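You operate a simulated robot arm through the tools that you are given. There is no shell and no other tool.

The job below is to be done with a simulated robot arm. You get a single attempt, and the scene is never put back.

## Task
Shut the small laminator down: block into the white tray, red lever up, heat to cold, power off.
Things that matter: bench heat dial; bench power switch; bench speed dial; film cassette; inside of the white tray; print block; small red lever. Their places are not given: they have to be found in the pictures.

The check looks at the end state, three seconds after you hand in, the way a careful person would. Anything else that was tipped, shoved, dropped, spilled or broken makes it a failure.

## Robot
A 7-joint arm with a two-finger parallel gripper, fixed in place. Base frame: the origin is on the floor under the middle of its stand, x ahead of it, y to its left, z up; the work surface is at about z = 0.9. Lengths are in m, angles in degrees, forces in N, time in s.
With the tool pointing down near the work surface it reaches from about 0.22 to 0.7 m from the base axis. Its first joint turns from -166.0 to 166.0 degrees. Payload 3.43 kg.
The TCP is the grasp point between the finger pads, 0.03 m short of the fingertips. In the tool frame z runs along the fingers and y along their closing line. Largest opening 0.094 m; finger width 0.028, thickness 0.01; the body of the gripper, 0.05 by 0.096 m, starts 0.055 m behind the TCP.
Orientation is told as [roll, pitch, yaw] about the base's x, y, z axes, in that order, counted from this pose: with the fingers straight down and closing along the base's y, the tool's x points along the base's -x, its y along +y and its z along -z.

## Interface
- The arm moves only by the tool arm_command. Its argument "motion" is a list of rows, each a list of 6 numbers: the shift along the tool's x, y, z in m, then the turn, a rotation vector about the tool's x, y, z in degrees. In form: [[dx, dy, dz, rx, ry, rz], ...]. A call has 1 to 20 rows; each row is the pose to reach, as a shift and turn from the pose commanded when the call began, along the tool's axes at that moment. "gripper" is the closure, from 0 (fully open) to 1 (shut), set as the call begins (left out, the last holds). Each row takes 0.2 s and may step no farther than 0.05 m and 8.6 degrees from the row before; otherwise, or with a gripper value out of range, the whole call is refused. Where a pose cannot be reached the arm comes as near as it can. A force on the tool above 90 N (or 10 N above the force at the start of the call, whichever is more), or a blocked arm, ends the call early, and 0.2 s more pass. The fingers move at their own pace (about 0.108 m/s each) and stop on an object; they squeeze with about 22 N. The grip force told is the motor's: it shows also when the fingers shut on nothing. Time passes only in rows, and 0.2 s behind the last, so rows that repeat a pose let the fingers close. It gives the time, the measured TCP pose, the force on the tool (base axes), the opening and the grip force at its end, in the units of the frame above (readings bear some noise), with the torque about the TCP (base axes, N m) and any sound that the robot's microphone picked up.
- Cameras (640 x 400 px; columns grow to the right, rows downward): "scene" is fixed at [0.2181, 0.501, 1.5305]; the picture's right is [-0.94, -0.35, 0.00], its down [-0.19, 0.52, -0.83] and it looks along [0.29, -0.78, -0.55] (base axes); focal length 319 px, centre (320, 200). "wrist" rides on the gripper at [0.076, 0.014, -0.103] in the tool frame; the picture's right is [-0.18, 0.98, 0.00], its down [-0.75, -0.14, -0.64] and it looks along [-0.63, -0.12, 0.77] (tool axes); focal length 243 px, centre (320, 200).
- snapshot(camera): a new picture of that camera. No time passes.
- slide_trunk(by): moves the trunk up (or, below 0, down) by that many m; the arm rides with it, the base frame stays. It gives what a move gives, with no picture.
- probe_pixels(camera, pixels): for up to 12 pixels [column, row] of the newest picture of that camera ("zoom" is the newest enlarged one), the place [x, y, z] in the base frame of the surface seen there, good to about 0.002 m. No time passes.
- inspect(camera, box): a new picture of the part [left, top, right, bottom] of that camera's present view, enlarged. No time passes.
- sign_off(): hands the job in; it is judged then, once.

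Leave the gripper open and the arm clear of the work at the hand-in unless told otherwise.

The tools are called after "Request:" as a command line: name --pt "numbers of a row" for each row, then --argument value for the rest, lists and objects as JSON in quotes. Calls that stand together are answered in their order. arm_command: Moves the arm, as the interface text tells. Its arguments: {"type":"object","properties":{"motion":{"type":"array"},"gripper":{"type":"number"}},"required":["motion"]} The other tools are called the same way: slide_trunk (by) moves the trunk up or down; snapshot (camera) takes a picture; probe_pixels (camera, pixels) gives the place of the surface under pixels of a picture; inspect (camera, box) takes an enlarged picture of a part of a camera's view; sign_off () hands the job in.

At the start:

```text
time: 0.0
tool_pos: [0.4403, 0.1211, 1.3204]
orientation: [0.0, 0.0, 0.0]
ft_force: [-0.1, -0.2, -0.8]
moment: [0.03, 0.0, -0.01]
opening: 0.094
finger_force: 0.0
trunk travel left (down, up): [-0.375, 0.215]
```

scene: 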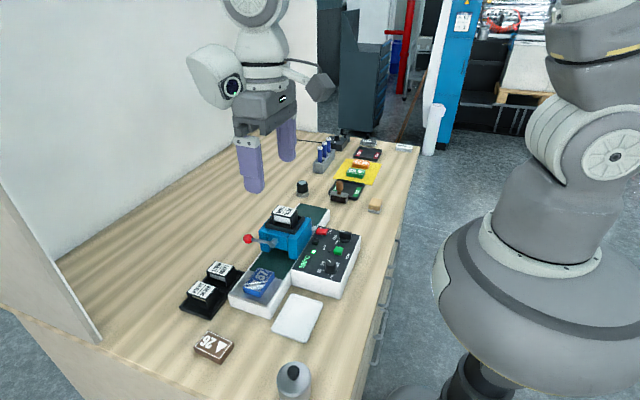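
wrist: 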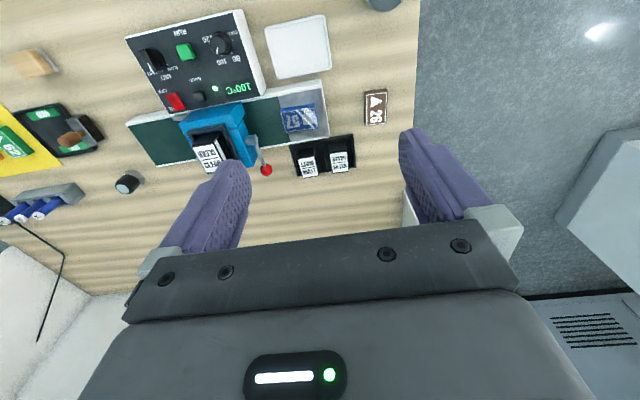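

I see a bench with a blue laminator, a red-ball lever, a control panel, a white tray and a blue block "57". I'll take enlarged pictures to read the details.

Request:
inspect --camera "scene" --box '[170, 190, 380, 380]'

Request:
inspect --camera "wrist" --box '[110, 0, 410, 200]'

Request:
inspect --camera "scene" --box '[280, 120, 430, 220]'

```text
2.11 times, centred on (275, 285) of scene
```

zoom: 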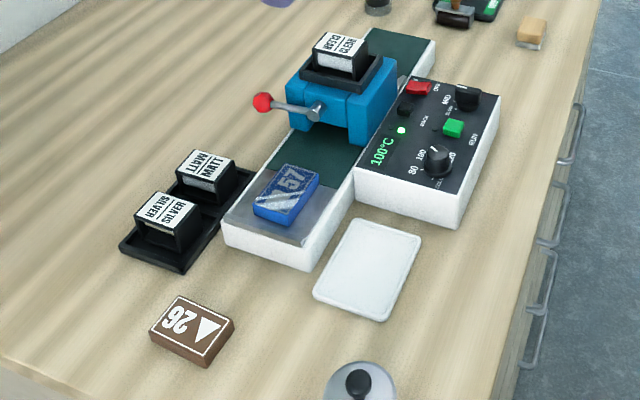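

```text
2.00 times, centred on (260, 100) of wrist
```

zoom: 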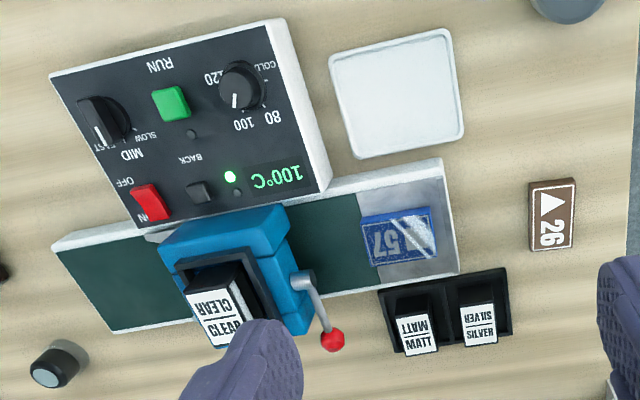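

```text
4.00 times, centred on (355, 170) of scene
```

zoom: 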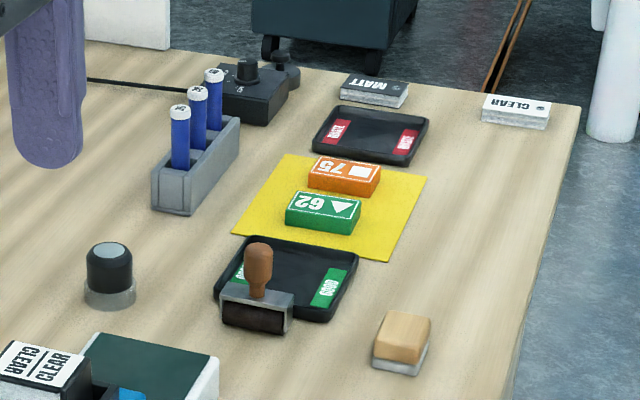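

The key items are all in view: the block is on the bed, the tray is empty, the dials are on the panel. Next I'll re-take the enlarged wrist picture and probe places on the panel, block, tray and lever.

Request:
inspect --camera "wrist" --box '[110, 0, 410, 200]'

Request:
probe_pixels --camera "zoom" --pixels '[[240, 80], [105, 120], [150, 205], [200, 190], [330, 340], [305, 285], [362, 215], [430, 210], [440, 255], [375, 265], [400, 95], [205, 120]]'

Request:
probe_pixels --camera "zoom" --pixels '[[335, 60], [445, 32], [460, 130], [360, 152], [52, 72], [270, 22], [328, 190], [145, 225], [170, 105], [440, 170], [60, 245], [550, 215]]'

```text
2.00 times, centred on (260, 100) of wrist
```

zoom: 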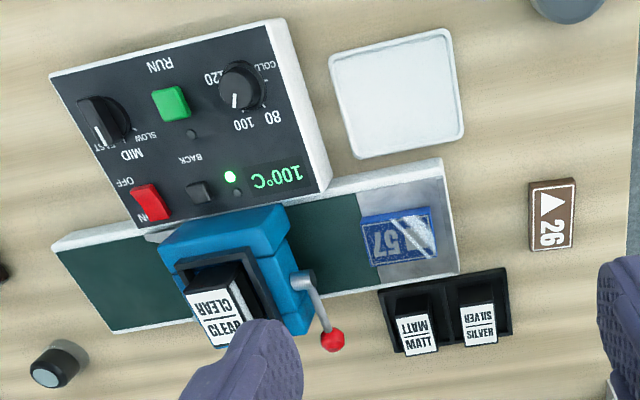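

```text
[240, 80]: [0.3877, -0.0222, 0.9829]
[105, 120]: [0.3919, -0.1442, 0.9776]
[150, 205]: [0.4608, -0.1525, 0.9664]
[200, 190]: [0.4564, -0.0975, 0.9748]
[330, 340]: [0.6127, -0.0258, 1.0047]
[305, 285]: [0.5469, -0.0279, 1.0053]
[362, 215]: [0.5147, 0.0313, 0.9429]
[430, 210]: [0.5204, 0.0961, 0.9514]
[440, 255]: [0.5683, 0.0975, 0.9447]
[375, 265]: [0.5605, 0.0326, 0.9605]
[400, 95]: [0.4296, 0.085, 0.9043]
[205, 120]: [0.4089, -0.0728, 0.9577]
```

```text
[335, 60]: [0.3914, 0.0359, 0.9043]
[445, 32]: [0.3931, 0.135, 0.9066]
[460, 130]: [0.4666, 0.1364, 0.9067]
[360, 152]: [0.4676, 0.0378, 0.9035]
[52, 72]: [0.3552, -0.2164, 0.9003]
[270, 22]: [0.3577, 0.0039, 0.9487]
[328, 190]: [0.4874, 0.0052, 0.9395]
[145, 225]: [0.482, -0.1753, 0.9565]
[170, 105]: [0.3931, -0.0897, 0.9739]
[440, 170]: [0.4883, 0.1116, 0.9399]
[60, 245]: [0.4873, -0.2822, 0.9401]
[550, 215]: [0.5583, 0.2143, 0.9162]
```

From the probes: the laminator bed runs along y around x = 0.53, the panel spans x 0.36–0.49 and y −0.18 to 0.0, and the tray centre is near (0.43, 0.085). I'll move the wrist camera nearer to the panel, staying well above everything.

Request:
arm_command --pt "0.0163 -0.0225 0.0225 0 0 0" --pt "0.0325 -0.045 0.045 0 0 0" --pt "0.0488 -0.0675 0.0675 0 0 0" --pt "0.065 -0.09 0.09 0 0 0" --pt "0.0813 -0.1125 0.1125 0 0 0" --pt "0.0975 -0.135 0.135 0 0 0" --pt "0.1138 -0.1575 0.1575 0 0 0" --pt "0.13 -0.18 0.18 0 0 0" --gripper 0

Request:
snapshot --camera "wrist"

Request:
snapshot --camera "scene"

```text
time: 1.8
tool_pos: [0.3102, -0.0609, 1.1395]
orientation: [0.1, 0.0, -0.1]
ft_force: [0.0, 0.1, -0.8]
moment: [0.0, -0.03, -0.01]
opening: 0.094
finger_force: 0.0
trunk travel left (down, up): [-0.375, 0.215]
```

```text
taken
```

wrist: 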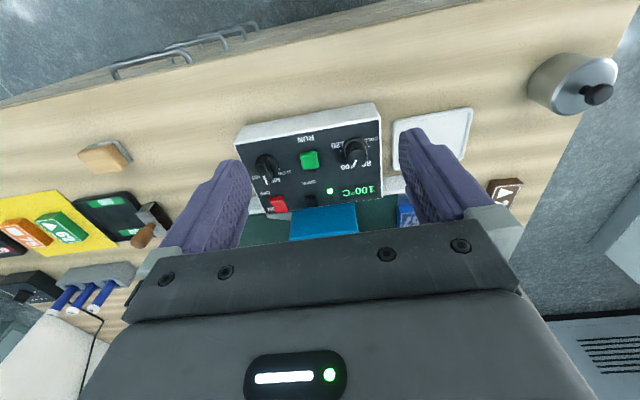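

```text
taken
```

scene: 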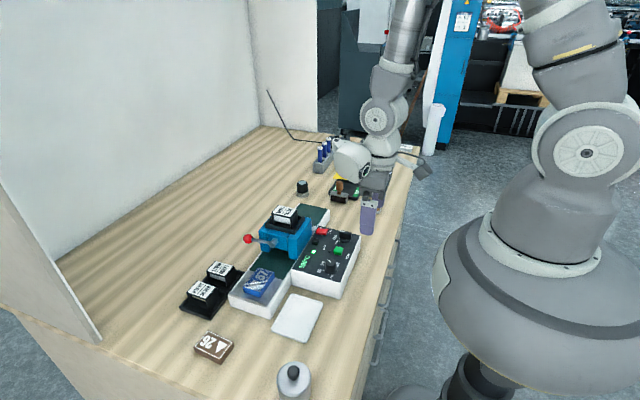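

The panel is now between the fingers in the wrist view. I'll enlarge that part (columns 225–400, rows 95–205).

Request:
inspect --camera "wrist" --box '[228, 98, 396, 218]'

Request:
inspect --camera "scene" --box '[230, 200, 370, 310]'

```text
3.33 times, centred on (312, 158) of wrist
```

zoom: 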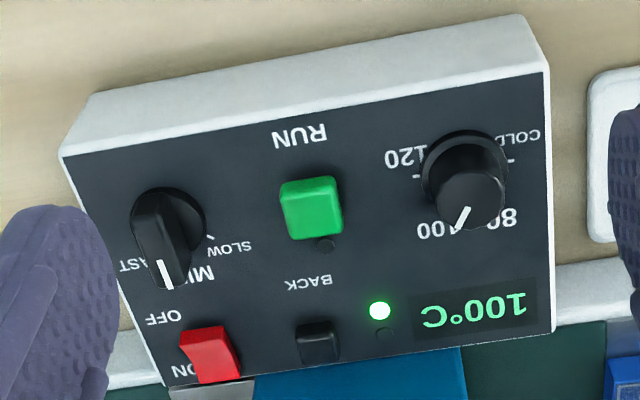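

```text
3.64 times, centred on (300, 255) of scene
```

zoom: 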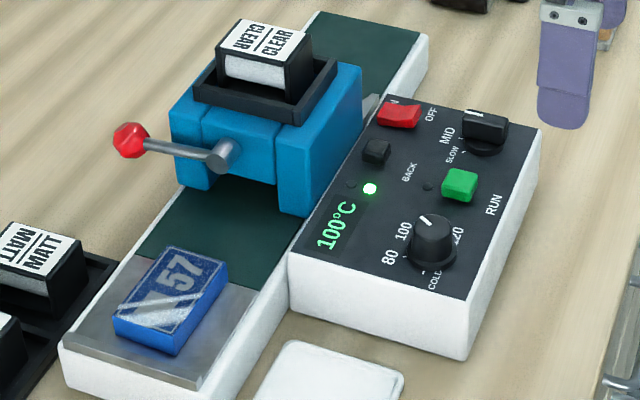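

I can read the panel: heat dial (pointer at 100, COLD at the robot's near-left), speed dial at MID, red rocker with ON on the far side and OFF on the near side. I'll probe dial, rocker and panel points in this last scene enlargement and then zoom more on the rocker and dial.

Request:
probe_pixels --camera "zoom" --pixels '[[433, 225], [425, 220], [433, 245], [408, 255], [458, 265], [398, 108], [398, 125], [415, 115], [128, 140], [185, 150], [222, 152], [265, 35]]'

Request:
inspect --camera "scene" --box '[305, 222, 355, 253]'

Request:
inspect --camera "scene" --box '[240, 200, 304, 240]'

Request:
inspect --camera "scene" --box '[300, 240, 364, 280]'

```text
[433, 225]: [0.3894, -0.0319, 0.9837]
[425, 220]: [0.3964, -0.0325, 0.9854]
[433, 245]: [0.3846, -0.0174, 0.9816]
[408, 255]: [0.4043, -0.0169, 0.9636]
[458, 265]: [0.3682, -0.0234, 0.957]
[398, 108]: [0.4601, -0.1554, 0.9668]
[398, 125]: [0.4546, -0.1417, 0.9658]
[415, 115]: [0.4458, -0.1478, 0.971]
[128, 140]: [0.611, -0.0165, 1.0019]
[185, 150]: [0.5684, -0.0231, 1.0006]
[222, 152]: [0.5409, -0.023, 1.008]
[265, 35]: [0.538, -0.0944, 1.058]
```

```text
12.80 times, centred on (330, 238) of scene
```

zoom: 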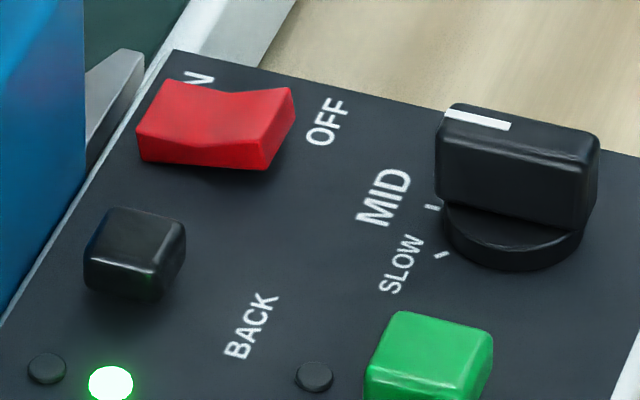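

```text
10.00 times, centred on (272, 220) of scene
```

zoom: 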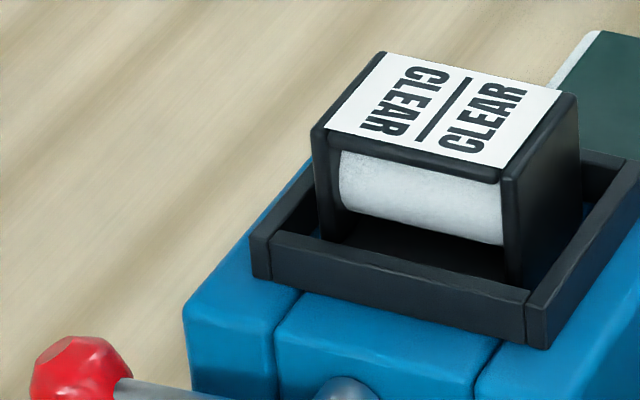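

```text
10.00 times, centred on (332, 260) of scene
```

zoom: 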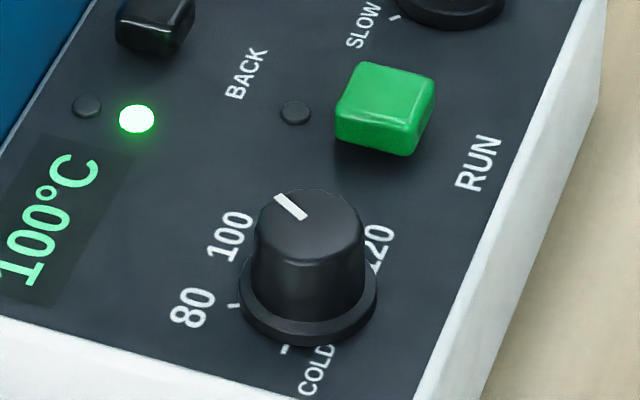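

The zooms are sharp. The rocker's OFF end (near, x≈0.446) sticks up and the ON end is pressed. Now I'll probe the heat dial geometry in the newest zoom (pointer, top, skirt, labels).

Request:
probe_pixels --camera "zoom" --pixels '[[280, 198], [303, 216], [310, 225], [315, 190], [262, 225], [360, 235], [310, 262], [307, 320], [240, 285], [284, 350], [234, 305], [375, 290]]'

Request:
inspect --camera "scene" --box '[300, 220, 364, 260]'

```text
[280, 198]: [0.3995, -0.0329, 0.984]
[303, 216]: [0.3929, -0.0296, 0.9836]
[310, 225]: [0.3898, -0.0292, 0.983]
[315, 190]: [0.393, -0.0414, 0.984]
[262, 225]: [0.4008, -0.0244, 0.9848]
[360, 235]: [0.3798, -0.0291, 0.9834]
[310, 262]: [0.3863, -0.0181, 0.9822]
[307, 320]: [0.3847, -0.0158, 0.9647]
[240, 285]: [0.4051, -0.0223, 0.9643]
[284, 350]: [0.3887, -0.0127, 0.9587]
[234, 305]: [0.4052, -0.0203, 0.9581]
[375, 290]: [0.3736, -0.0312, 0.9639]
```

```text
10.00 times, centred on (332, 240) of scene
```

zoom: 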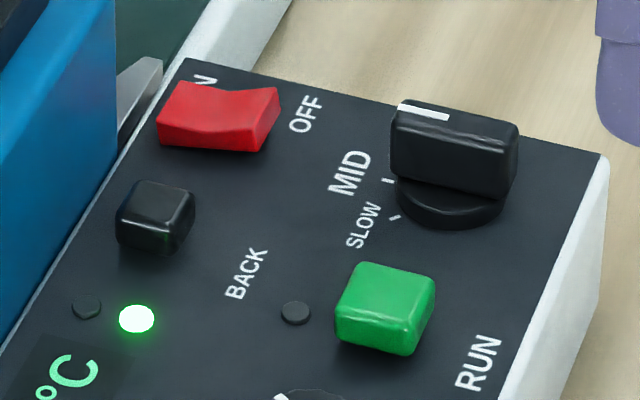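

The heat dial centre is about (0.389, −0.030), top z 0.984, skirt top 0.964; pointer at −30° and COLD tick at +90°, so about +120° turn is needed. Now I'll zoom on the lever and blue body from the scene camera and probe there.

Request:
inspect --camera "scene" --box '[236, 215, 316, 265]'

Request:
probe_pixels --camera "zoom" --pixels '[[85, 190], [62, 190], [115, 190], [88, 165], [88, 218], [180, 208], [270, 235], [310, 220], [180, 120], [160, 200], [450, 120], [340, 160]]'

```text
8.00 times, centred on (276, 240) of scene
```

zoom: 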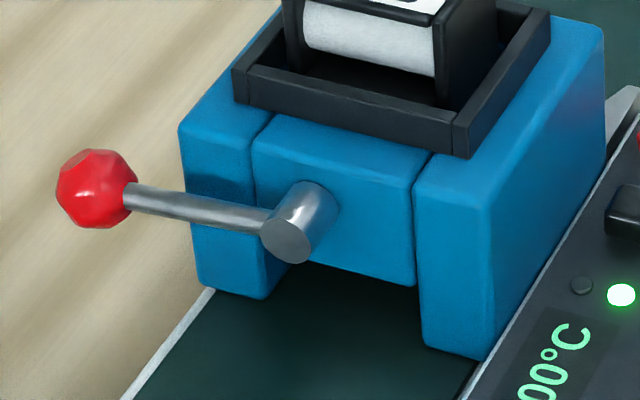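

```text
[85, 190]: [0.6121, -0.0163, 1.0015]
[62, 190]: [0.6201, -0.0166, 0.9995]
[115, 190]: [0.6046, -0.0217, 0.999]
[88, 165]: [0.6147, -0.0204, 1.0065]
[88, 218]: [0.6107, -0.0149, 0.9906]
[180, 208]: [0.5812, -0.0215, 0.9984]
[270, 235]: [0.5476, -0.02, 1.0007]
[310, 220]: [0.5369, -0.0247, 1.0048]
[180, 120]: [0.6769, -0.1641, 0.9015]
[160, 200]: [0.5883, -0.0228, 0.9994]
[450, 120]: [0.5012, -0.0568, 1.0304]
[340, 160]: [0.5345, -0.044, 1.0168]
```

Lever: hub axis near (0.543, z 1.0), ball centre about (0.613, −0.026, 0.998), rod horizontal. Next I'll zoom on the block and the tray and probe their corners.

Request:
inspect --camera "scene" --box '[226, 260, 306, 310]'

Request:
probe_pixels --camera "zoom" --pixels '[[165, 235], [265, 285], [360, 90], [272, 62], [160, 270], [260, 320], [375, 150], [262, 170], [80, 310], [200, 355], [420, 150], [240, 50]]'

Request:
inspect --camera "scene" --box '[256, 285, 336, 350]'

Request:
probe_pixels --camera "zoom" --pixels '[[320, 80], [510, 120], [380, 380], [180, 300], [300, 100], [310, 95], [490, 160], [475, 160], [300, 370], [300, 355], [340, 220], [180, 320]]'

```text
8.00 times, centred on (266, 285) of scene
```

zoom: 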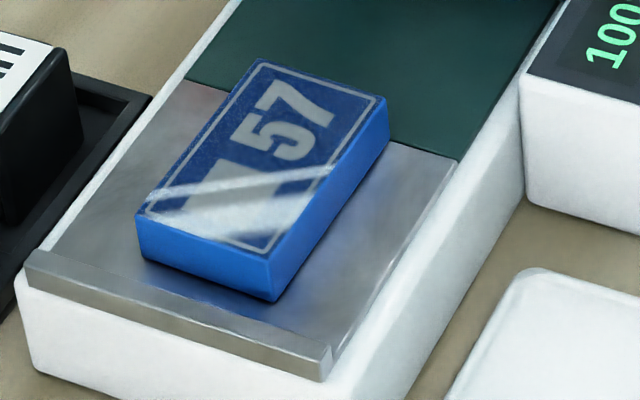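

```text
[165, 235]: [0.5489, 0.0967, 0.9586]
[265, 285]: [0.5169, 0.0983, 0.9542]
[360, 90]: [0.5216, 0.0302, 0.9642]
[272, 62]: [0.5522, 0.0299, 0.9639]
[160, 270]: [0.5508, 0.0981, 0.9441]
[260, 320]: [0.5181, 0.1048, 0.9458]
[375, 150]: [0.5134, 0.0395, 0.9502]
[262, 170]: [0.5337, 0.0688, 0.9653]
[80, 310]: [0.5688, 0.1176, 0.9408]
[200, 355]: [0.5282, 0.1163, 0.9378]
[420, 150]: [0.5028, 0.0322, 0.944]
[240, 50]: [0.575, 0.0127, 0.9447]
```

```text
6.15 times, centred on (296, 318) of scene
```

zoom: 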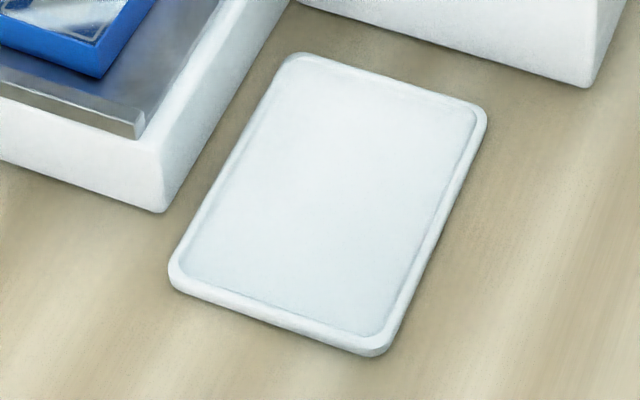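

```text
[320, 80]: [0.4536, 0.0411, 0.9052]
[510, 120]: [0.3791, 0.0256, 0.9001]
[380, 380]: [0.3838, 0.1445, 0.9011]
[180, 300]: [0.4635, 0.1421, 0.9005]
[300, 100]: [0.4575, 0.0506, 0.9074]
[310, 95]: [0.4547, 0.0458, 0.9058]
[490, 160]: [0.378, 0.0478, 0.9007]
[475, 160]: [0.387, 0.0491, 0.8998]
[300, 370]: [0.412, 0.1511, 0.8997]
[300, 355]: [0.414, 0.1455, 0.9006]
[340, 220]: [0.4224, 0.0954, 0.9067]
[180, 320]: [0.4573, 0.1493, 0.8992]
```

The tray floor is about z 0.905 with a rim only ~3 mm high, centre ≈ (0.425, 0.09). I'll zoom closer on the block to find its exact corners and yaw.

Request:
inspect --camera "scene" --box '[238, 263, 280, 300]'

```text
10.81 times, centred on (259, 282) of scene
```

zoom: 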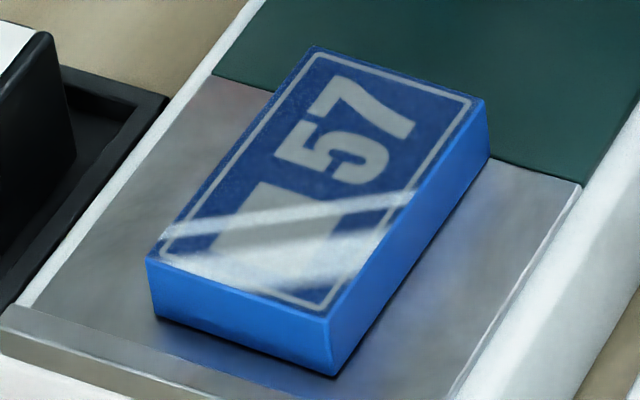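

Request:
probe_pixels --camera "zoom" --pixels '[[155, 258], [325, 312], [478, 100], [315, 55], [230, 155], [405, 205], [395, 78], [240, 285], [240, 310], [155, 300], [332, 355], [410, 240]]'

```text
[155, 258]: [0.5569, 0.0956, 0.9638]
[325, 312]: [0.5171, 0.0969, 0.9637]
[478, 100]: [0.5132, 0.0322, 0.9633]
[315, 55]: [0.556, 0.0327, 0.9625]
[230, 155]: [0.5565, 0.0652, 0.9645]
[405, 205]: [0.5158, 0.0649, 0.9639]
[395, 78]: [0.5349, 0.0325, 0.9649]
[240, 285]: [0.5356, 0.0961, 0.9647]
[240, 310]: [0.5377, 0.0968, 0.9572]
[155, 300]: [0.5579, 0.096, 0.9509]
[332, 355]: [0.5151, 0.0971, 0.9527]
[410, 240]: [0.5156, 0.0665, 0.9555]
```

The block's top spans x 0.514–0.557 and y 0.032–0.097 at z 0.964, almost square to the base (≈ −2°). I'll go level at z 1.14 to above the block (0.536, 0.0645), narrow the opening a bit to ~0.082 to stay clear of the bed's end lip, then lower to z 1.03.

Request:
arm_command --pt "-0.0376 0.0209 0 0 0 0" --pt "-0.0752 0.0418 0 0 0 0" --pt "-0.1128 0.0627 0 0 0 0" --pt "-0.1504 0.0836 0 0 0 0" --pt "-0.188 0.1045 0 0 0 0" --pt "-0.2256 0.1254 0 0 0 0" --pt "-0.2256 0.1254 0.04 0 0 0" --pt "-0.2256 0.1254 0.08 0 0 0" --pt "-0.2256 0.1254 0.11 0 0 0" --pt "-0.2256 0.1254 0.11 0 0 0" --gripper 0.13

Request:
inspect --camera "scene" --box '[210, 215, 330, 300]'

Request:
snapshot --camera "wrist"

```text
time: 4.0
tool_pos: [0.5358, 0.0656, 1.0306]
orientation: [0.0, 0.0, 0.0]
ft_force: [-0.8, 0.0, 0.4]
moment: [-0.01, 0.0, -0.06]
opening: 0.082
finger_force: 0.1
trunk travel left (down, up): [-0.375, 0.215]
```

```text
4.71 times, centred on (270, 258) of scene
```

zoom: 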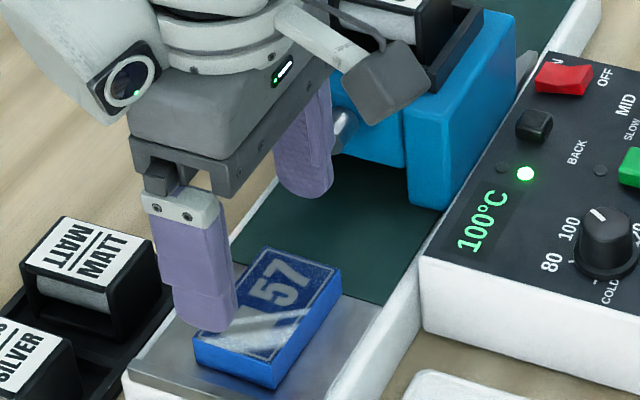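

```text
taken
```

wrist: 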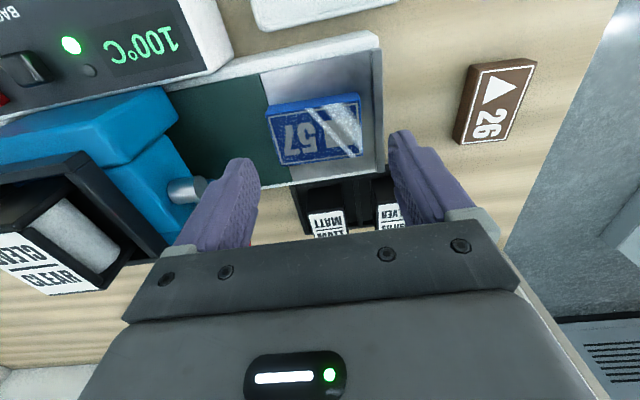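

The fingers straddle the block's ends with clear room. I'll lower 0.05 m to TCP z ≈ 0.98 (tips ~8 mm above the bed).

Request:
arm_command --pt "0 -0.001 0.02 0 0 0" --pt "0 -0.001 0.04 0 0 0" --pt "0 -0.001 0.05 0 0 0" --pt "0 -0.001 0.05 0 0 0"

Request:
inspect --camera "scene" --box '[210, 230, 310, 310]'

```text
time: 5.0
tool_pos: [0.5355, 0.0652, 0.9827]
orientation: [0.0, -0.2, 0.0]
ft_force: [0.3, -0.6, 20.0]
moment: [0.88, 0.23, 0.06]
opening: 0.082
finger_force: 0.0
trunk travel left (down, up): [-0.375, 0.215]
```

```text
5.00 times, centred on (260, 270) of scene
```

zoom: 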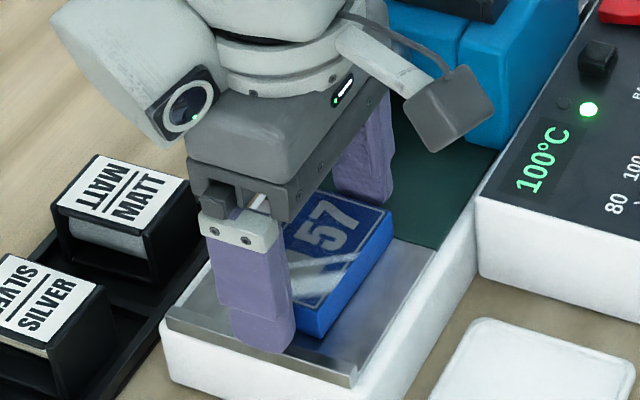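

The tool reads 20 N upward with a +x moment, so the +y fingertip is resting on the bed's end lip. I'll raise 6 mm, narrow the opening to ~0.071 so the finger sits inside the lip.

Request:
arm_command --pt "0 0 -0.006 0 0 0" --pt "0 0 -0.006 0 0 0"

Request:
arm_command --pt "0 0 0 0 0 0" --pt "0 0 0 0 0 0" --gripper 0.245

Request:
inspect --camera "scene" --box '[230, 255, 290, 305]'

```text
time: 5.6
tool_pos: [0.5372, 0.0644, 0.9862]
orientation: [0.0, 0.1, 0.0]
ft_force: [-0.6, 0.1, -0.1]
moment: [-0.01, 0.01, -0.02]
opening: 0.0816
finger_force: 0.0
trunk travel left (down, up): [-0.375, 0.215]
```

```text
time: 6.2
tool_pos: [0.5374, 0.0641, 0.9855]
orientation: [0.0, 0.0, 0.0]
ft_force: [1.1, 0.5, 0.6]
moment: [0.02, -0.01, 0.01]
opening: 0.071
finger_force: 0.1
trunk travel left (down, up): [-0.375, 0.215]
```

```text
8.00 times, centred on (260, 280) of scene
```

zoom: 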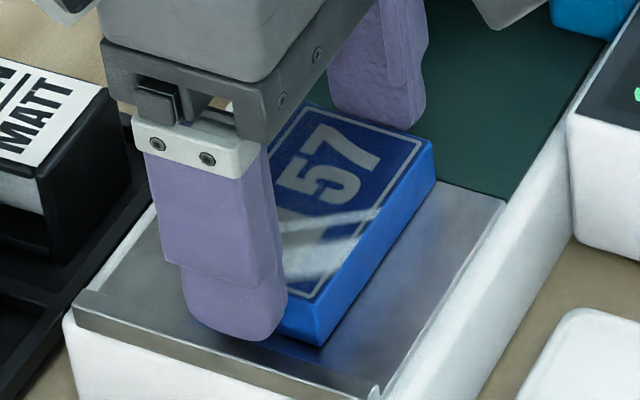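

Force is back to zero and the opening is 0.071, just wider than the block. I'll lower 5 mm gently and check for lip contact.

Request:
arm_command --pt "0 0 0.003 0 0 0" --pt "0 0 0.005 0 0 0"

```text
time: 6.8
tool_pos: [0.5362, 0.0659, 0.982]
orientation: [-0.1, -0.2, -0.1]
ft_force: [-0.7, -0.3, 10.4]
moment: [0.46, 0.13, 0.06]
opening: 0.0707
finger_force: 0.0
trunk travel left (down, up): [-0.375, 0.215]
```

Still resting on the lip (10 N), so I'll grip just above it: raise 4 mm and close on the block's upper ~9 mm.

Request:
arm_command --pt "0 0 -0.0035 0 0 0" --pt "0 0 -0.0035 0 0 0"

Request:
arm_command --pt "0 0 0 0 0 0" --pt "0 0 0 0 0 0" --pt "0 0 0 0 0 0" --gripper 1

Request:
inspect --camera "scene" --box '[230, 255, 290, 305]'

```text
time: 7.4
tool_pos: [0.5353, 0.0667, 0.9838]
orientation: [0.1, -0.2, 0.0]
ft_force: [0.0, -0.1, -0.3]
moment: [-0.04, 0.04, 0.0]
opening: 0.071
finger_force: 0.0
trunk travel left (down, up): [-0.375, 0.215]
```

```text
time: 8.2
tool_pos: [0.5362, 0.0654, 0.9851]
orientation: [0.0, 0.1, 0.1]
ft_force: [0.2, 0.1, -0.3]
moment: [-0.01, -0.02, -0.02]
opening: 0.0673
finger_force: 21.9
trunk travel left (down, up): [-0.375, 0.215]
```

```text
8.00 times, centred on (260, 280) of scene
```

zoom: 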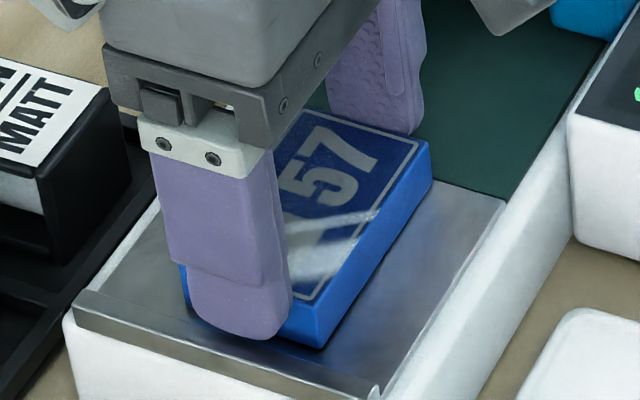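

The grip holds at 0.0673 m with 22 N. I'll lift straight up 0.06 m and check.

Request:
arm_command --pt "0 0 -0.015 0 0 0" --pt "0 0 -0.035 0 0 0" --pt "0 0 -0.06 0 0 0" --pt "0 0 -0.06 0 0 0"

Request:
inspect --camera "scene" --box '[220, 220, 320, 300]'

```text
time: 9.2
tool_pos: [0.5362, 0.064, 1.046]
orientation: [0.1, 0.0, 0.0]
ft_force: [0.3, 0.3, -0.8]
moment: [0.01, 0.01, 0.02]
opening: 0.0671
finger_force: 21.5
trunk travel left (down, up): [-0.375, 0.215]
```

```text
5.00 times, centred on (270, 260) of scene
```

zoom: 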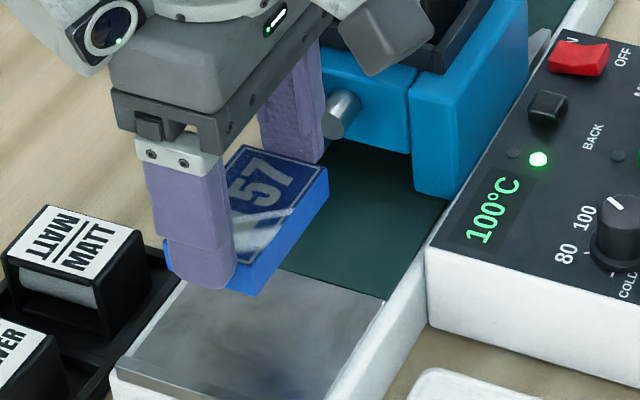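

The block came up cleanly. I'll carry it level to above the tray (0.4255, 0.089) and lower until it is about 1.5 cm over the floor.

Request:
arm_command --pt "0.037 0.0082 0 0 0 0" --pt "0.074 0.0164 0 0 0 0" --pt "0.1107 0.0245 0 0 0 0" --pt "0.1107 0.0245 0.03 0 0 0" --pt "0.1107 0.0245 0.06 0 0 0" --pt "0.1107 0.0245 0.08 0 0 0" --pt "0.1107 0.0245 0.08 0 0 0"

Request:
inspect --camera "scene" --box '[240, 260, 350, 360]'

Request:
snapshot --camera "wrist"

```text
time: 10.8
tool_pos: [0.4227, 0.0903, 0.9645]
orientation: [0.1, 0.0, 0.0]
ft_force: [0.2, -0.7, -0.4]
moment: [0.01, -0.02, 0.03]
opening: 0.0668
finger_force: 22.3
trunk travel left (down, up): [-0.375, 0.215]
```

```text
4.00 times, centred on (295, 310) of scene
```

zoom: 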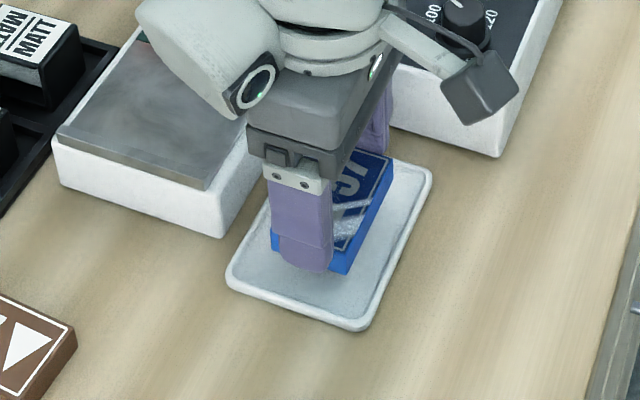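

```text
taken
```

wrist: 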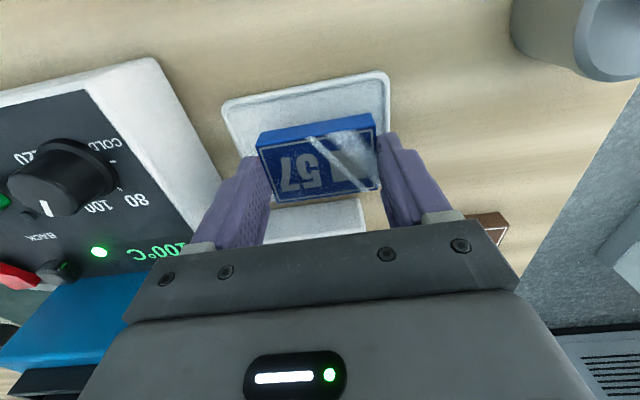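

The block hangs over the tray. I'll probe visible tray edges in the wrist view to confirm centring before lowering.

Request:
probe_pixels --camera "wrist" --pixels '[[228, 108], [384, 78], [242, 145], [300, 105], [388, 105], [260, 150], [375, 125], [260, 140]]'

Request:
probe_pixels --camera "zoom" --pixels '[[235, 270], [360, 322], [425, 172], [270, 290], [390, 230], [300, 290], [385, 180], [345, 265]]'

```text
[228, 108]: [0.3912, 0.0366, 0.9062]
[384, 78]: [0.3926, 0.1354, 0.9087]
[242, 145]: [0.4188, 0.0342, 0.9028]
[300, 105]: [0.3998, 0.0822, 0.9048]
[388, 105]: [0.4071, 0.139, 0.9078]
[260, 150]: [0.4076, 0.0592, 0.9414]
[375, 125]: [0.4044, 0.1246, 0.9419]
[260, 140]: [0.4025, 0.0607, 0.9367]
```

```text
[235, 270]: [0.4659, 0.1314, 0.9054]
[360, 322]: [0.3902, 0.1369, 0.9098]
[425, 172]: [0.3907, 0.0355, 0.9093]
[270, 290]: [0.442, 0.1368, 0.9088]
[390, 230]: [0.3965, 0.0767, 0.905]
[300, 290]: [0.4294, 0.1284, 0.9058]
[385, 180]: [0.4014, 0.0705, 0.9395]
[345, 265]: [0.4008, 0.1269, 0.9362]
```

Tray centre ≈ (0.428, 0.087); the block is ~4 mm off in each axis, so I'll shift by that and lower about 16 mm to near contact.

Request:
arm_command --pt "-0.004 -0.004 0 0 0 0" --pt "-0.004 -0.004 0.008 0 0 0" --pt "-0.004 -0.004 0.014 0 0 0" --pt "-0.004 -0.004 0.0165 0 0 0" --pt "-0.004 -0.004 0.0165 0 0 0"

Request:
inspect --camera "scene" --box '[250, 280, 330, 350]'

```text
time: 12.0
tool_pos: [0.4297, 0.0881, 0.9484]
orientation: [0.0, 0.1, 0.0]
ft_force: [0.6, -0.3, 0.0]
moment: [0.02, 0.02, 0.03]
opening: 0.0666
finger_force: 22.0
trunk travel left (down, up): [-0.375, 0.215]
```

```text
5.71 times, centred on (290, 315) of scene
```

zoom: 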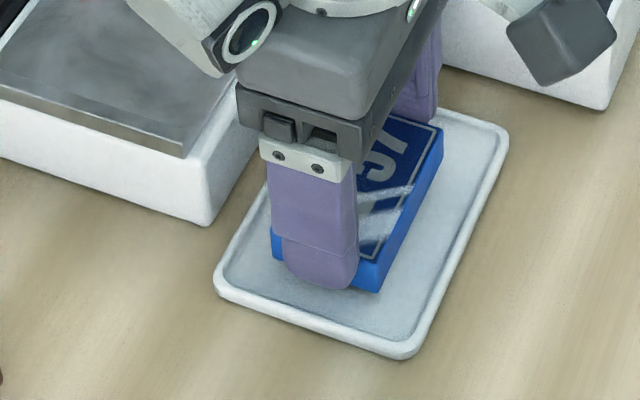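

No contact force yet. I'll lower in two 1 mm steps, watching for touch.

Request:
arm_command --pt "0 0 0.001 0 0 0" --pt "0 0 0.0015 0 0 0"

```text
time: 12.6
tool_pos: [0.4295, 0.0867, 0.9475]
orientation: [0.0, -0.1, -0.1]
ft_force: [0.5, 0.4, -0.3]
moment: [-0.04, 0.03, 0.01]
opening: 0.0671
finger_force: 22.0
trunk travel left (down, up): [-0.375, 0.215]
```

Still no contact. Another 1.5 mm down in small steps.

Request:
arm_command --pt "0 0 0.001 0 0 0" --pt "0 0 0.002 0 0 0"

```text
time: 13.2
tool_pos: [0.4302, 0.0865, 0.9444]
orientation: [-0.1, 0.0, -0.1]
ft_force: [-1.1, 0.1, 0.8]
moment: [-0.05, -0.04, -0.01]
opening: 0.0671
finger_force: 21.7
trunk travel left (down, up): [-0.375, 0.215]
```

About to touch (0.8 N). One more 1.5 mm.

Request:
arm_command --pt "0 0 0.001 0 0 0" --pt "0 0 0.0015 0 0 0"

Request:
inspect --camera "scene" --box '[260, 290, 320, 340]'

```text
time: 13.8
tool_pos: [0.4292, 0.086, 0.9447]
orientation: [0.0, -0.1, -0.1]
ft_force: [1.1, -0.5, 6.5]
moment: [-0.15, 0.04, 0.01]
opening: 0.067
finger_force: 22.2
trunk travel left (down, up): [-0.375, 0.215]
```

```text
8.00 times, centred on (290, 315) of scene
```

zoom: 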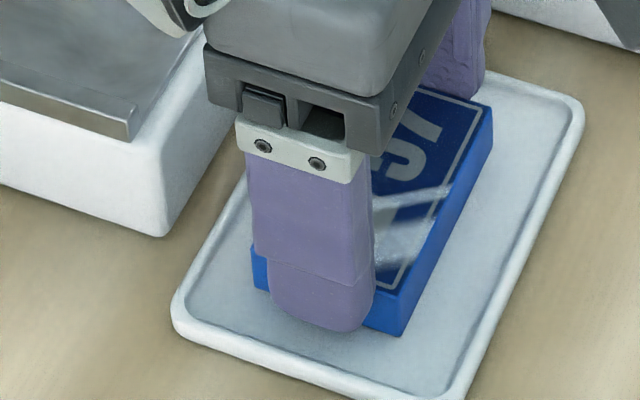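

Contact: 6.5 N upward, block sits on the tray floor. I'll open to let go and then rise straight up.

Request:
arm_command --pt "0 0 0 0 0 0" --pt "0 0 0 0 0 0" --gripper 0.1

Request:
arm_command --pt "0 0 -0.015 0 0 0" --pt "0 0 -0.04 0 0 0" --pt "0 0 -0.08 0 0 0" --pt "0 0 -0.12 0 0 0" --pt "0 0 -0.16 0 0 0" --pt "0 0 -0.19 0 0 0" --pt "0 0 -0.19 0 0 0"

Request:
inspect --camera "scene" --box '[230, 200, 370, 350]'

Request:
snapshot --camera "wrist"

```text
time: 14.4
tool_pos: [0.4299, 0.0869, 0.943]
orientation: [0.0, 0.0, 0.1]
ft_force: [0.1, -0.2, -0.4]
moment: [-0.02, -0.03, -0.01]
opening: 0.0845
finger_force: 0.2
trunk travel left (down, up): [-0.375, 0.215]
```

```text
time: 16.0
tool_pos: [0.4312, 0.0851, 1.1365]
orientation: [0.0, 0.0, -0.1]
ft_force: [-0.3, -0.1, 0.7]
moment: [-0.02, 0.03, 0.03]
opening: 0.0845
finger_force: 0.0
trunk travel left (down, up): [-0.375, 0.215]
```

```text
2.67 times, centred on (300, 275) of scene
```

zoom: 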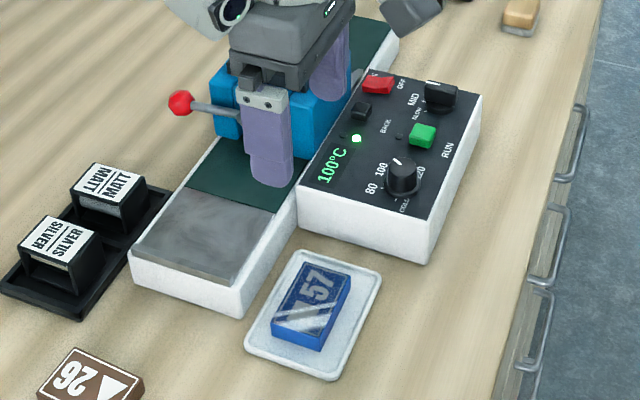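

```text
taken
```

wrist: 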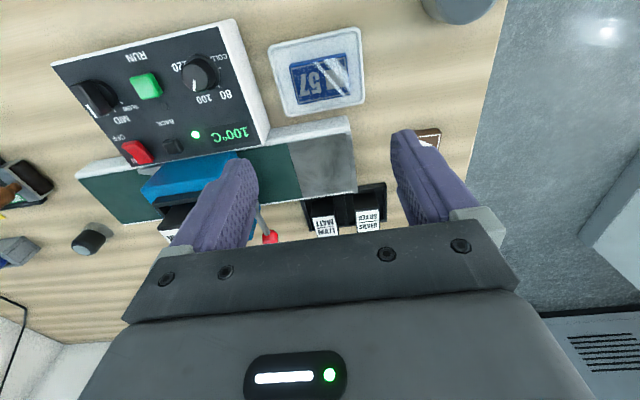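

The block "57" sits flat in the white tray. Next is the lever. I'll shift to about (0.455, −0.014, 1.145) so the wrist camera looks down on the lever between the fingers.

Request:
arm_command --pt "-0.008 -0.033 -0.004 0 0 0" --pt "-0.016 -0.066 -0.008 0 0 0" --pt "-0.023 -0.1 -0.01 0 0 0" --pt "-0.023 -0.1 -0.01 0 0 0" --gripper 0

Request:
snapshot --camera "wrist"

Request:
inspect --camera "wrist" --box '[240, 120, 400, 240]'

Request:
snapshot --camera "scene"

```text
time: 17.0
tool_pos: [0.4513, -0.0123, 1.1439]
orientation: [0.0, 0.0, 0.1]
ft_force: [-0.5, 0.1, -0.5]
moment: [-0.03, 0.0, 0.01]
opening: 0.0941
finger_force: 0.0
trunk travel left (down, up): [-0.375, 0.215]
```

```text
taken
```

wrist: 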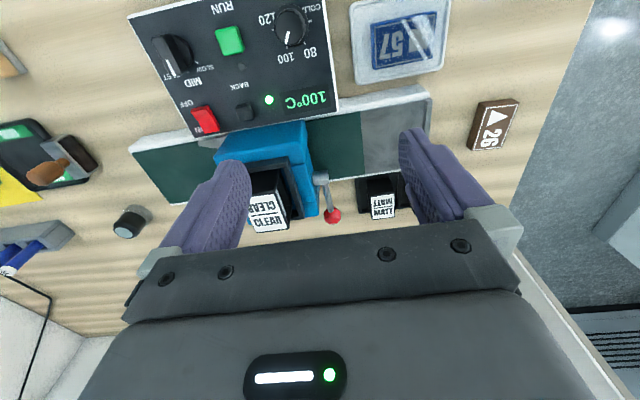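

```text
3.33 times, centred on (320, 180) of wrist
```

zoom: 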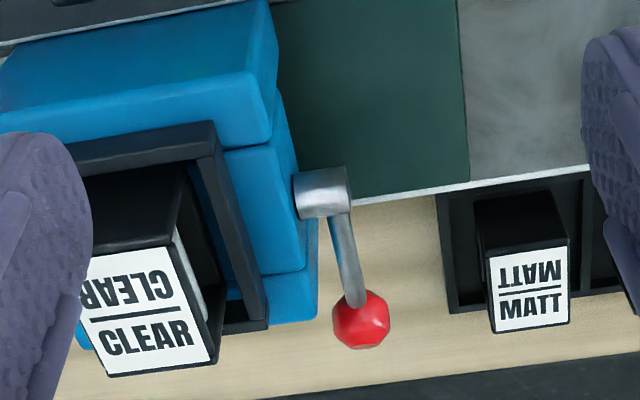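

```text
taken
```

scene: 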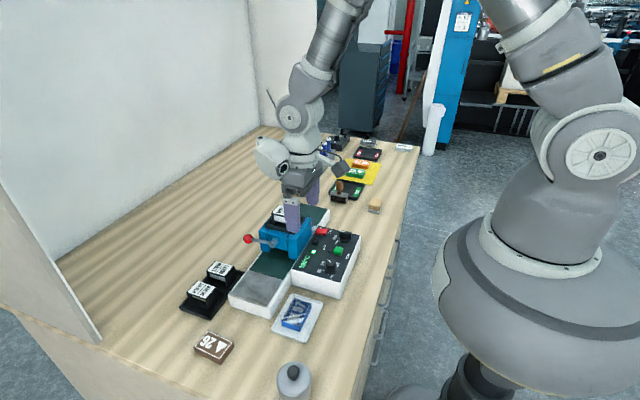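

The lever is seen from above: ball at zoom (360, 318), hub at (323, 190), blue body edge near (315, 310). I'll probe these.

Request:
probe_pixels --camera "zoom" --pixels '[[360, 318], [338, 322], [385, 322], [362, 344], [345, 250], [320, 190], [346, 180], [312, 300], [312, 318], [285, 325], [300, 240], [255, 315]]'

Request:
probe_pixels --camera "wrist" --pixels '[[285, 160], [297, 215], [290, 220], [300, 150], [313, 212], [268, 225]]'

```text
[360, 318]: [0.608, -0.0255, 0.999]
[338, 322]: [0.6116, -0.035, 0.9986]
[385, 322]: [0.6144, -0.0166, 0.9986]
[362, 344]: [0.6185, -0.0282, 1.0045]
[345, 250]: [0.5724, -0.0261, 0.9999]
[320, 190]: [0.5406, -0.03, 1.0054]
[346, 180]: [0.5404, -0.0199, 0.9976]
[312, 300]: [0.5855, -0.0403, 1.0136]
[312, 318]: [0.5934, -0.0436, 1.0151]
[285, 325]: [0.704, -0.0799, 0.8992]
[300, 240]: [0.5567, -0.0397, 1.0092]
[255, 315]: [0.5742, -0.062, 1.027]
```

```text
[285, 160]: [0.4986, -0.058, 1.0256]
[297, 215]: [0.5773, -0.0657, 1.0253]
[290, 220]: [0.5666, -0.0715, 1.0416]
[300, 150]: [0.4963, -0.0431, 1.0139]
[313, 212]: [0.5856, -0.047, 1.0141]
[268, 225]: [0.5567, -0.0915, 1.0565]
```

Ball centre works out to about (0.616, −0.0255, 0.994), radius ≈ 0.010; the blue body ends at x ≈ 0.595. Before lowering there I'll probe the MATT cassette and rack next to the lever for clearance.

Request:
probe_pixels --camera "wrist" --pixels '[[382, 207], [362, 200], [358, 182], [372, 215], [376, 180], [350, 170]]'

Request:
arm_command --pt "-0.041 -0.003 0 0 0 0" --pt "-0.082 -0.006 0 0 0 0" --pt "-0.123 -0.009 0 0 0 0" --pt "-0.1638 -0.0115 0 0 0 0" --pt "-0.1638 -0.0115 0.03 0 0 0" --pt "-0.1638 -0.0115 0.06 0 0 0" --pt "-0.1638 -0.0115 0.06 0 0 0" --gripper 0.5

Request:
inspect --camera "scene" --box '[190, 190, 310, 280]'

Request:
snapshot --camera "wrist"

```text
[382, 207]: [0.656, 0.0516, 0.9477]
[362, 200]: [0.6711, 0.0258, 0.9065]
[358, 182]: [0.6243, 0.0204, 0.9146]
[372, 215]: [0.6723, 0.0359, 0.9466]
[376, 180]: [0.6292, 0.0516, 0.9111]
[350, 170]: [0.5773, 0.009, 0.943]
```

```text
time: 18.6
tool_pos: [0.6159, -0.0242, 1.0808]
orientation: [0.1, 0.1, 0.0]
ft_force: [-0.1, 0.2, -0.7]
moment: [-0.06, 0.0, 0.04]
opening: 0.0472
finger_force: 0.0
trunk travel left (down, up): [-0.375, 0.215]
```

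```text
4.44 times, centred on (250, 235) of scene
```

zoom: 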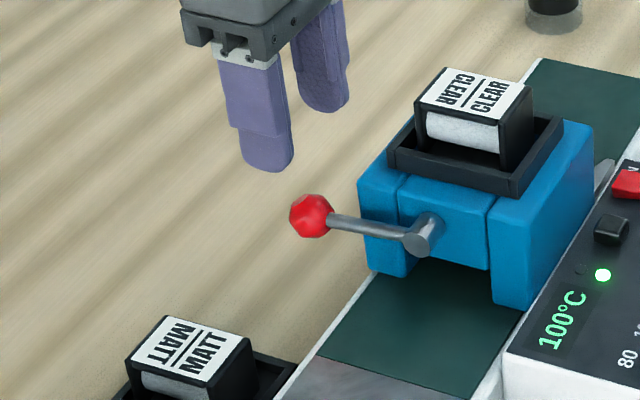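

```text
taken
```

wrist: 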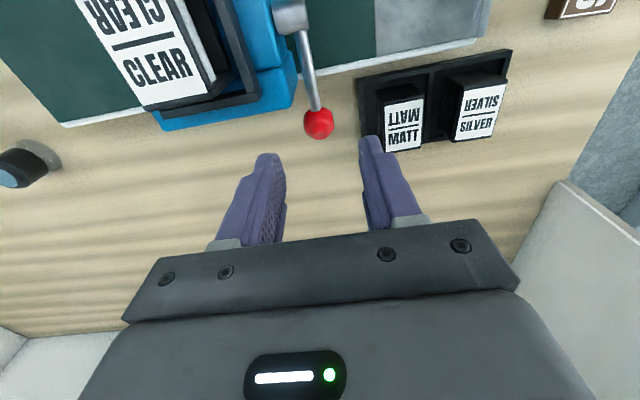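

The fingers are above and behind the ball in view; the racks stand at z < 0.95 and are clear. I'll probe the ball once more from here, to refine the centre.

Request:
probe_pixels --camera "wrist" --pixels '[[319, 124], [307, 124], [331, 124], [319, 112], [319, 137], [307, 80], [290, 20], [295, 100]]'

Request:
probe_pixels --camera "zoom" --pixels '[[312, 216], [295, 216], [325, 216], [312, 198], [312, 234], [370, 225], [265, 160], [325, 105]]'

```text
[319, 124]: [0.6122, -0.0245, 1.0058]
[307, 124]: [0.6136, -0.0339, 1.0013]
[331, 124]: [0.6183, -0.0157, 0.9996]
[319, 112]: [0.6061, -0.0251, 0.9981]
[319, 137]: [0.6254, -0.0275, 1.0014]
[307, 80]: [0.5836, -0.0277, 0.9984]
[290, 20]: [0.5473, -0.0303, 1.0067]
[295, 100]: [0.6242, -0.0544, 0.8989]
```

```text
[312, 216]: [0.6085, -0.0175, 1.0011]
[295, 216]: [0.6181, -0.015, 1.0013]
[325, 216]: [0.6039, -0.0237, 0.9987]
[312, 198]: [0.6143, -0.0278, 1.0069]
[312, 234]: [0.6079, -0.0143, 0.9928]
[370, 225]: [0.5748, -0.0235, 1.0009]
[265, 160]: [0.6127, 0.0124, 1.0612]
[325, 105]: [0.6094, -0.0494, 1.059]
```

Ball centre refined to (0.615, −0.025, 0.997). I'll lower the open fingers (0.047 m) around it to TCP z ≈ 1.017, tips 1 cm below the ball's centre.

Request:
arm_command --pt "0.001 0.0005 0.025 0 0 0" --pt "0.001 0.0005 0.05 0 0 0" --pt "0.001 0.0005 0.0665 0 0 0" --pt "0.001 0.0005 0.0665 0 0 0"

Request:
inspect --camera "scene" --box '[210, 200, 300, 270]'

Request:
snapshot --camera "wrist"

```text
time: 19.6
tool_pos: [0.6158, -0.0236, 1.016]
orientation: [0.0, 0.0, 0.0]
ft_force: [0.0, -0.9, 0.4]
moment: [0.01, -0.01, -0.02]
opening: 0.0469
finger_force: 0.0
trunk travel left (down, up): [-0.375, 0.215]
```

```text
5.71 times, centred on (255, 235) of scene
```

zoom: 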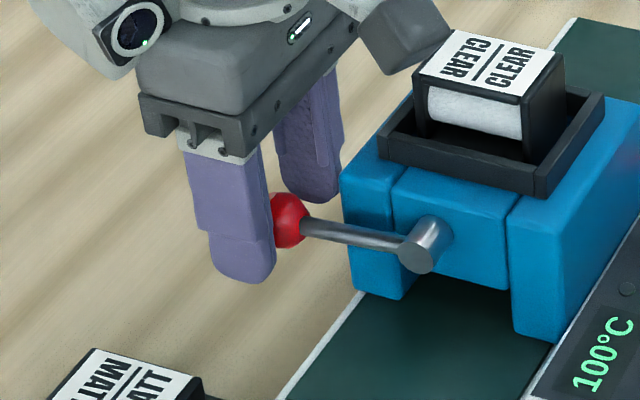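

```text
taken
```

wrist: 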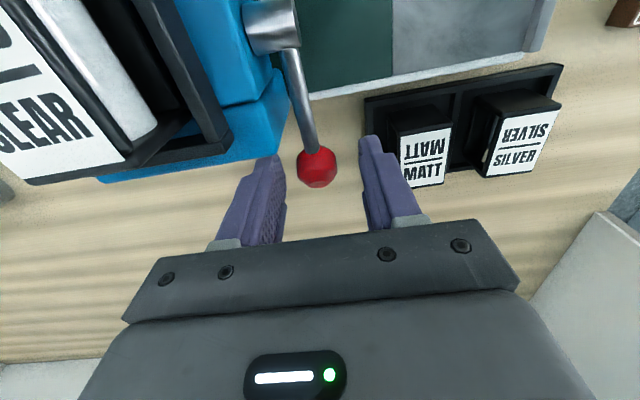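

The ball sits between the fingers (parallax accounted for). I'll close on it.

Request:
arm_command --pt "0 0 0 0 0 0" --pt "0 0 0 0 0 0" --pt "0 0 0 0 0 0" --gripper 1

Request:
inspect --camera "wrist" --box '[240, 90, 400, 220]'

Request:
inspect --camera "scene" --box '[210, 200, 300, 270]'

```text
time: 20.4
tool_pos: [0.6162, -0.0254, 1.0166]
orientation: [0.0, -0.1, -0.1]
ft_force: [0.8, -13.8, -2.7]
moment: [-0.38, -0.17, -0.02]
opening: 0.0235
finger_force: 45.1
trunk travel left (down, up): [-0.375, 0.215]
```

```text
3.08 times, centred on (320, 155) of wrist
```

zoom: 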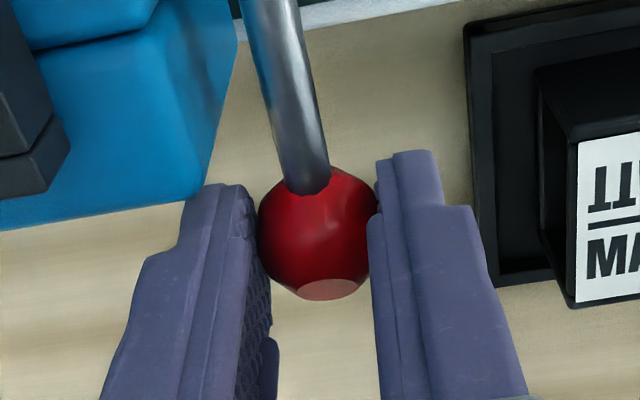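

```text
5.71 times, centred on (255, 235) of scene
```

zoom: 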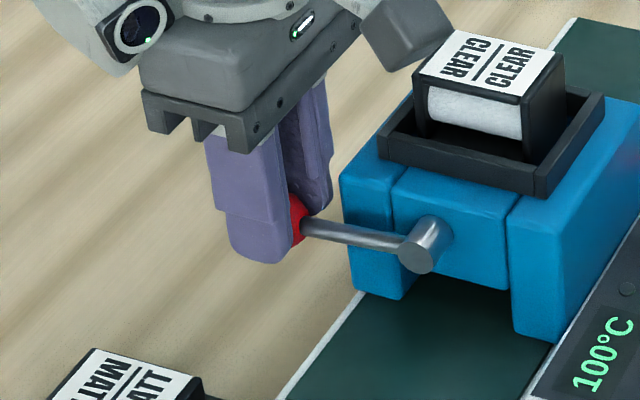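

Grip is on the ball (opening 0.0235), with −14 N in y: the ball centre lies a millimetre or so further to −y. I'll probe the hub's end face in this zoom to get the pivot for the arc.

Request:
probe_pixels --camera "zoom" --pixels '[[417, 254], [402, 252], [432, 258], [415, 242], [418, 268], [425, 262], [410, 248], [370, 238], [340, 231]]'

```text
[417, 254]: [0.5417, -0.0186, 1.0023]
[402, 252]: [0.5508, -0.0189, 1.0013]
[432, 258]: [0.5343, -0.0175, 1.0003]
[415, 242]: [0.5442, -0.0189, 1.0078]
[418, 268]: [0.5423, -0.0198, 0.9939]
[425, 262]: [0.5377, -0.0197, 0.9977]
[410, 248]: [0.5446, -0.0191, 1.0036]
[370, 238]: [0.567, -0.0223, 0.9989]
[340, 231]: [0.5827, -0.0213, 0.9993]
```

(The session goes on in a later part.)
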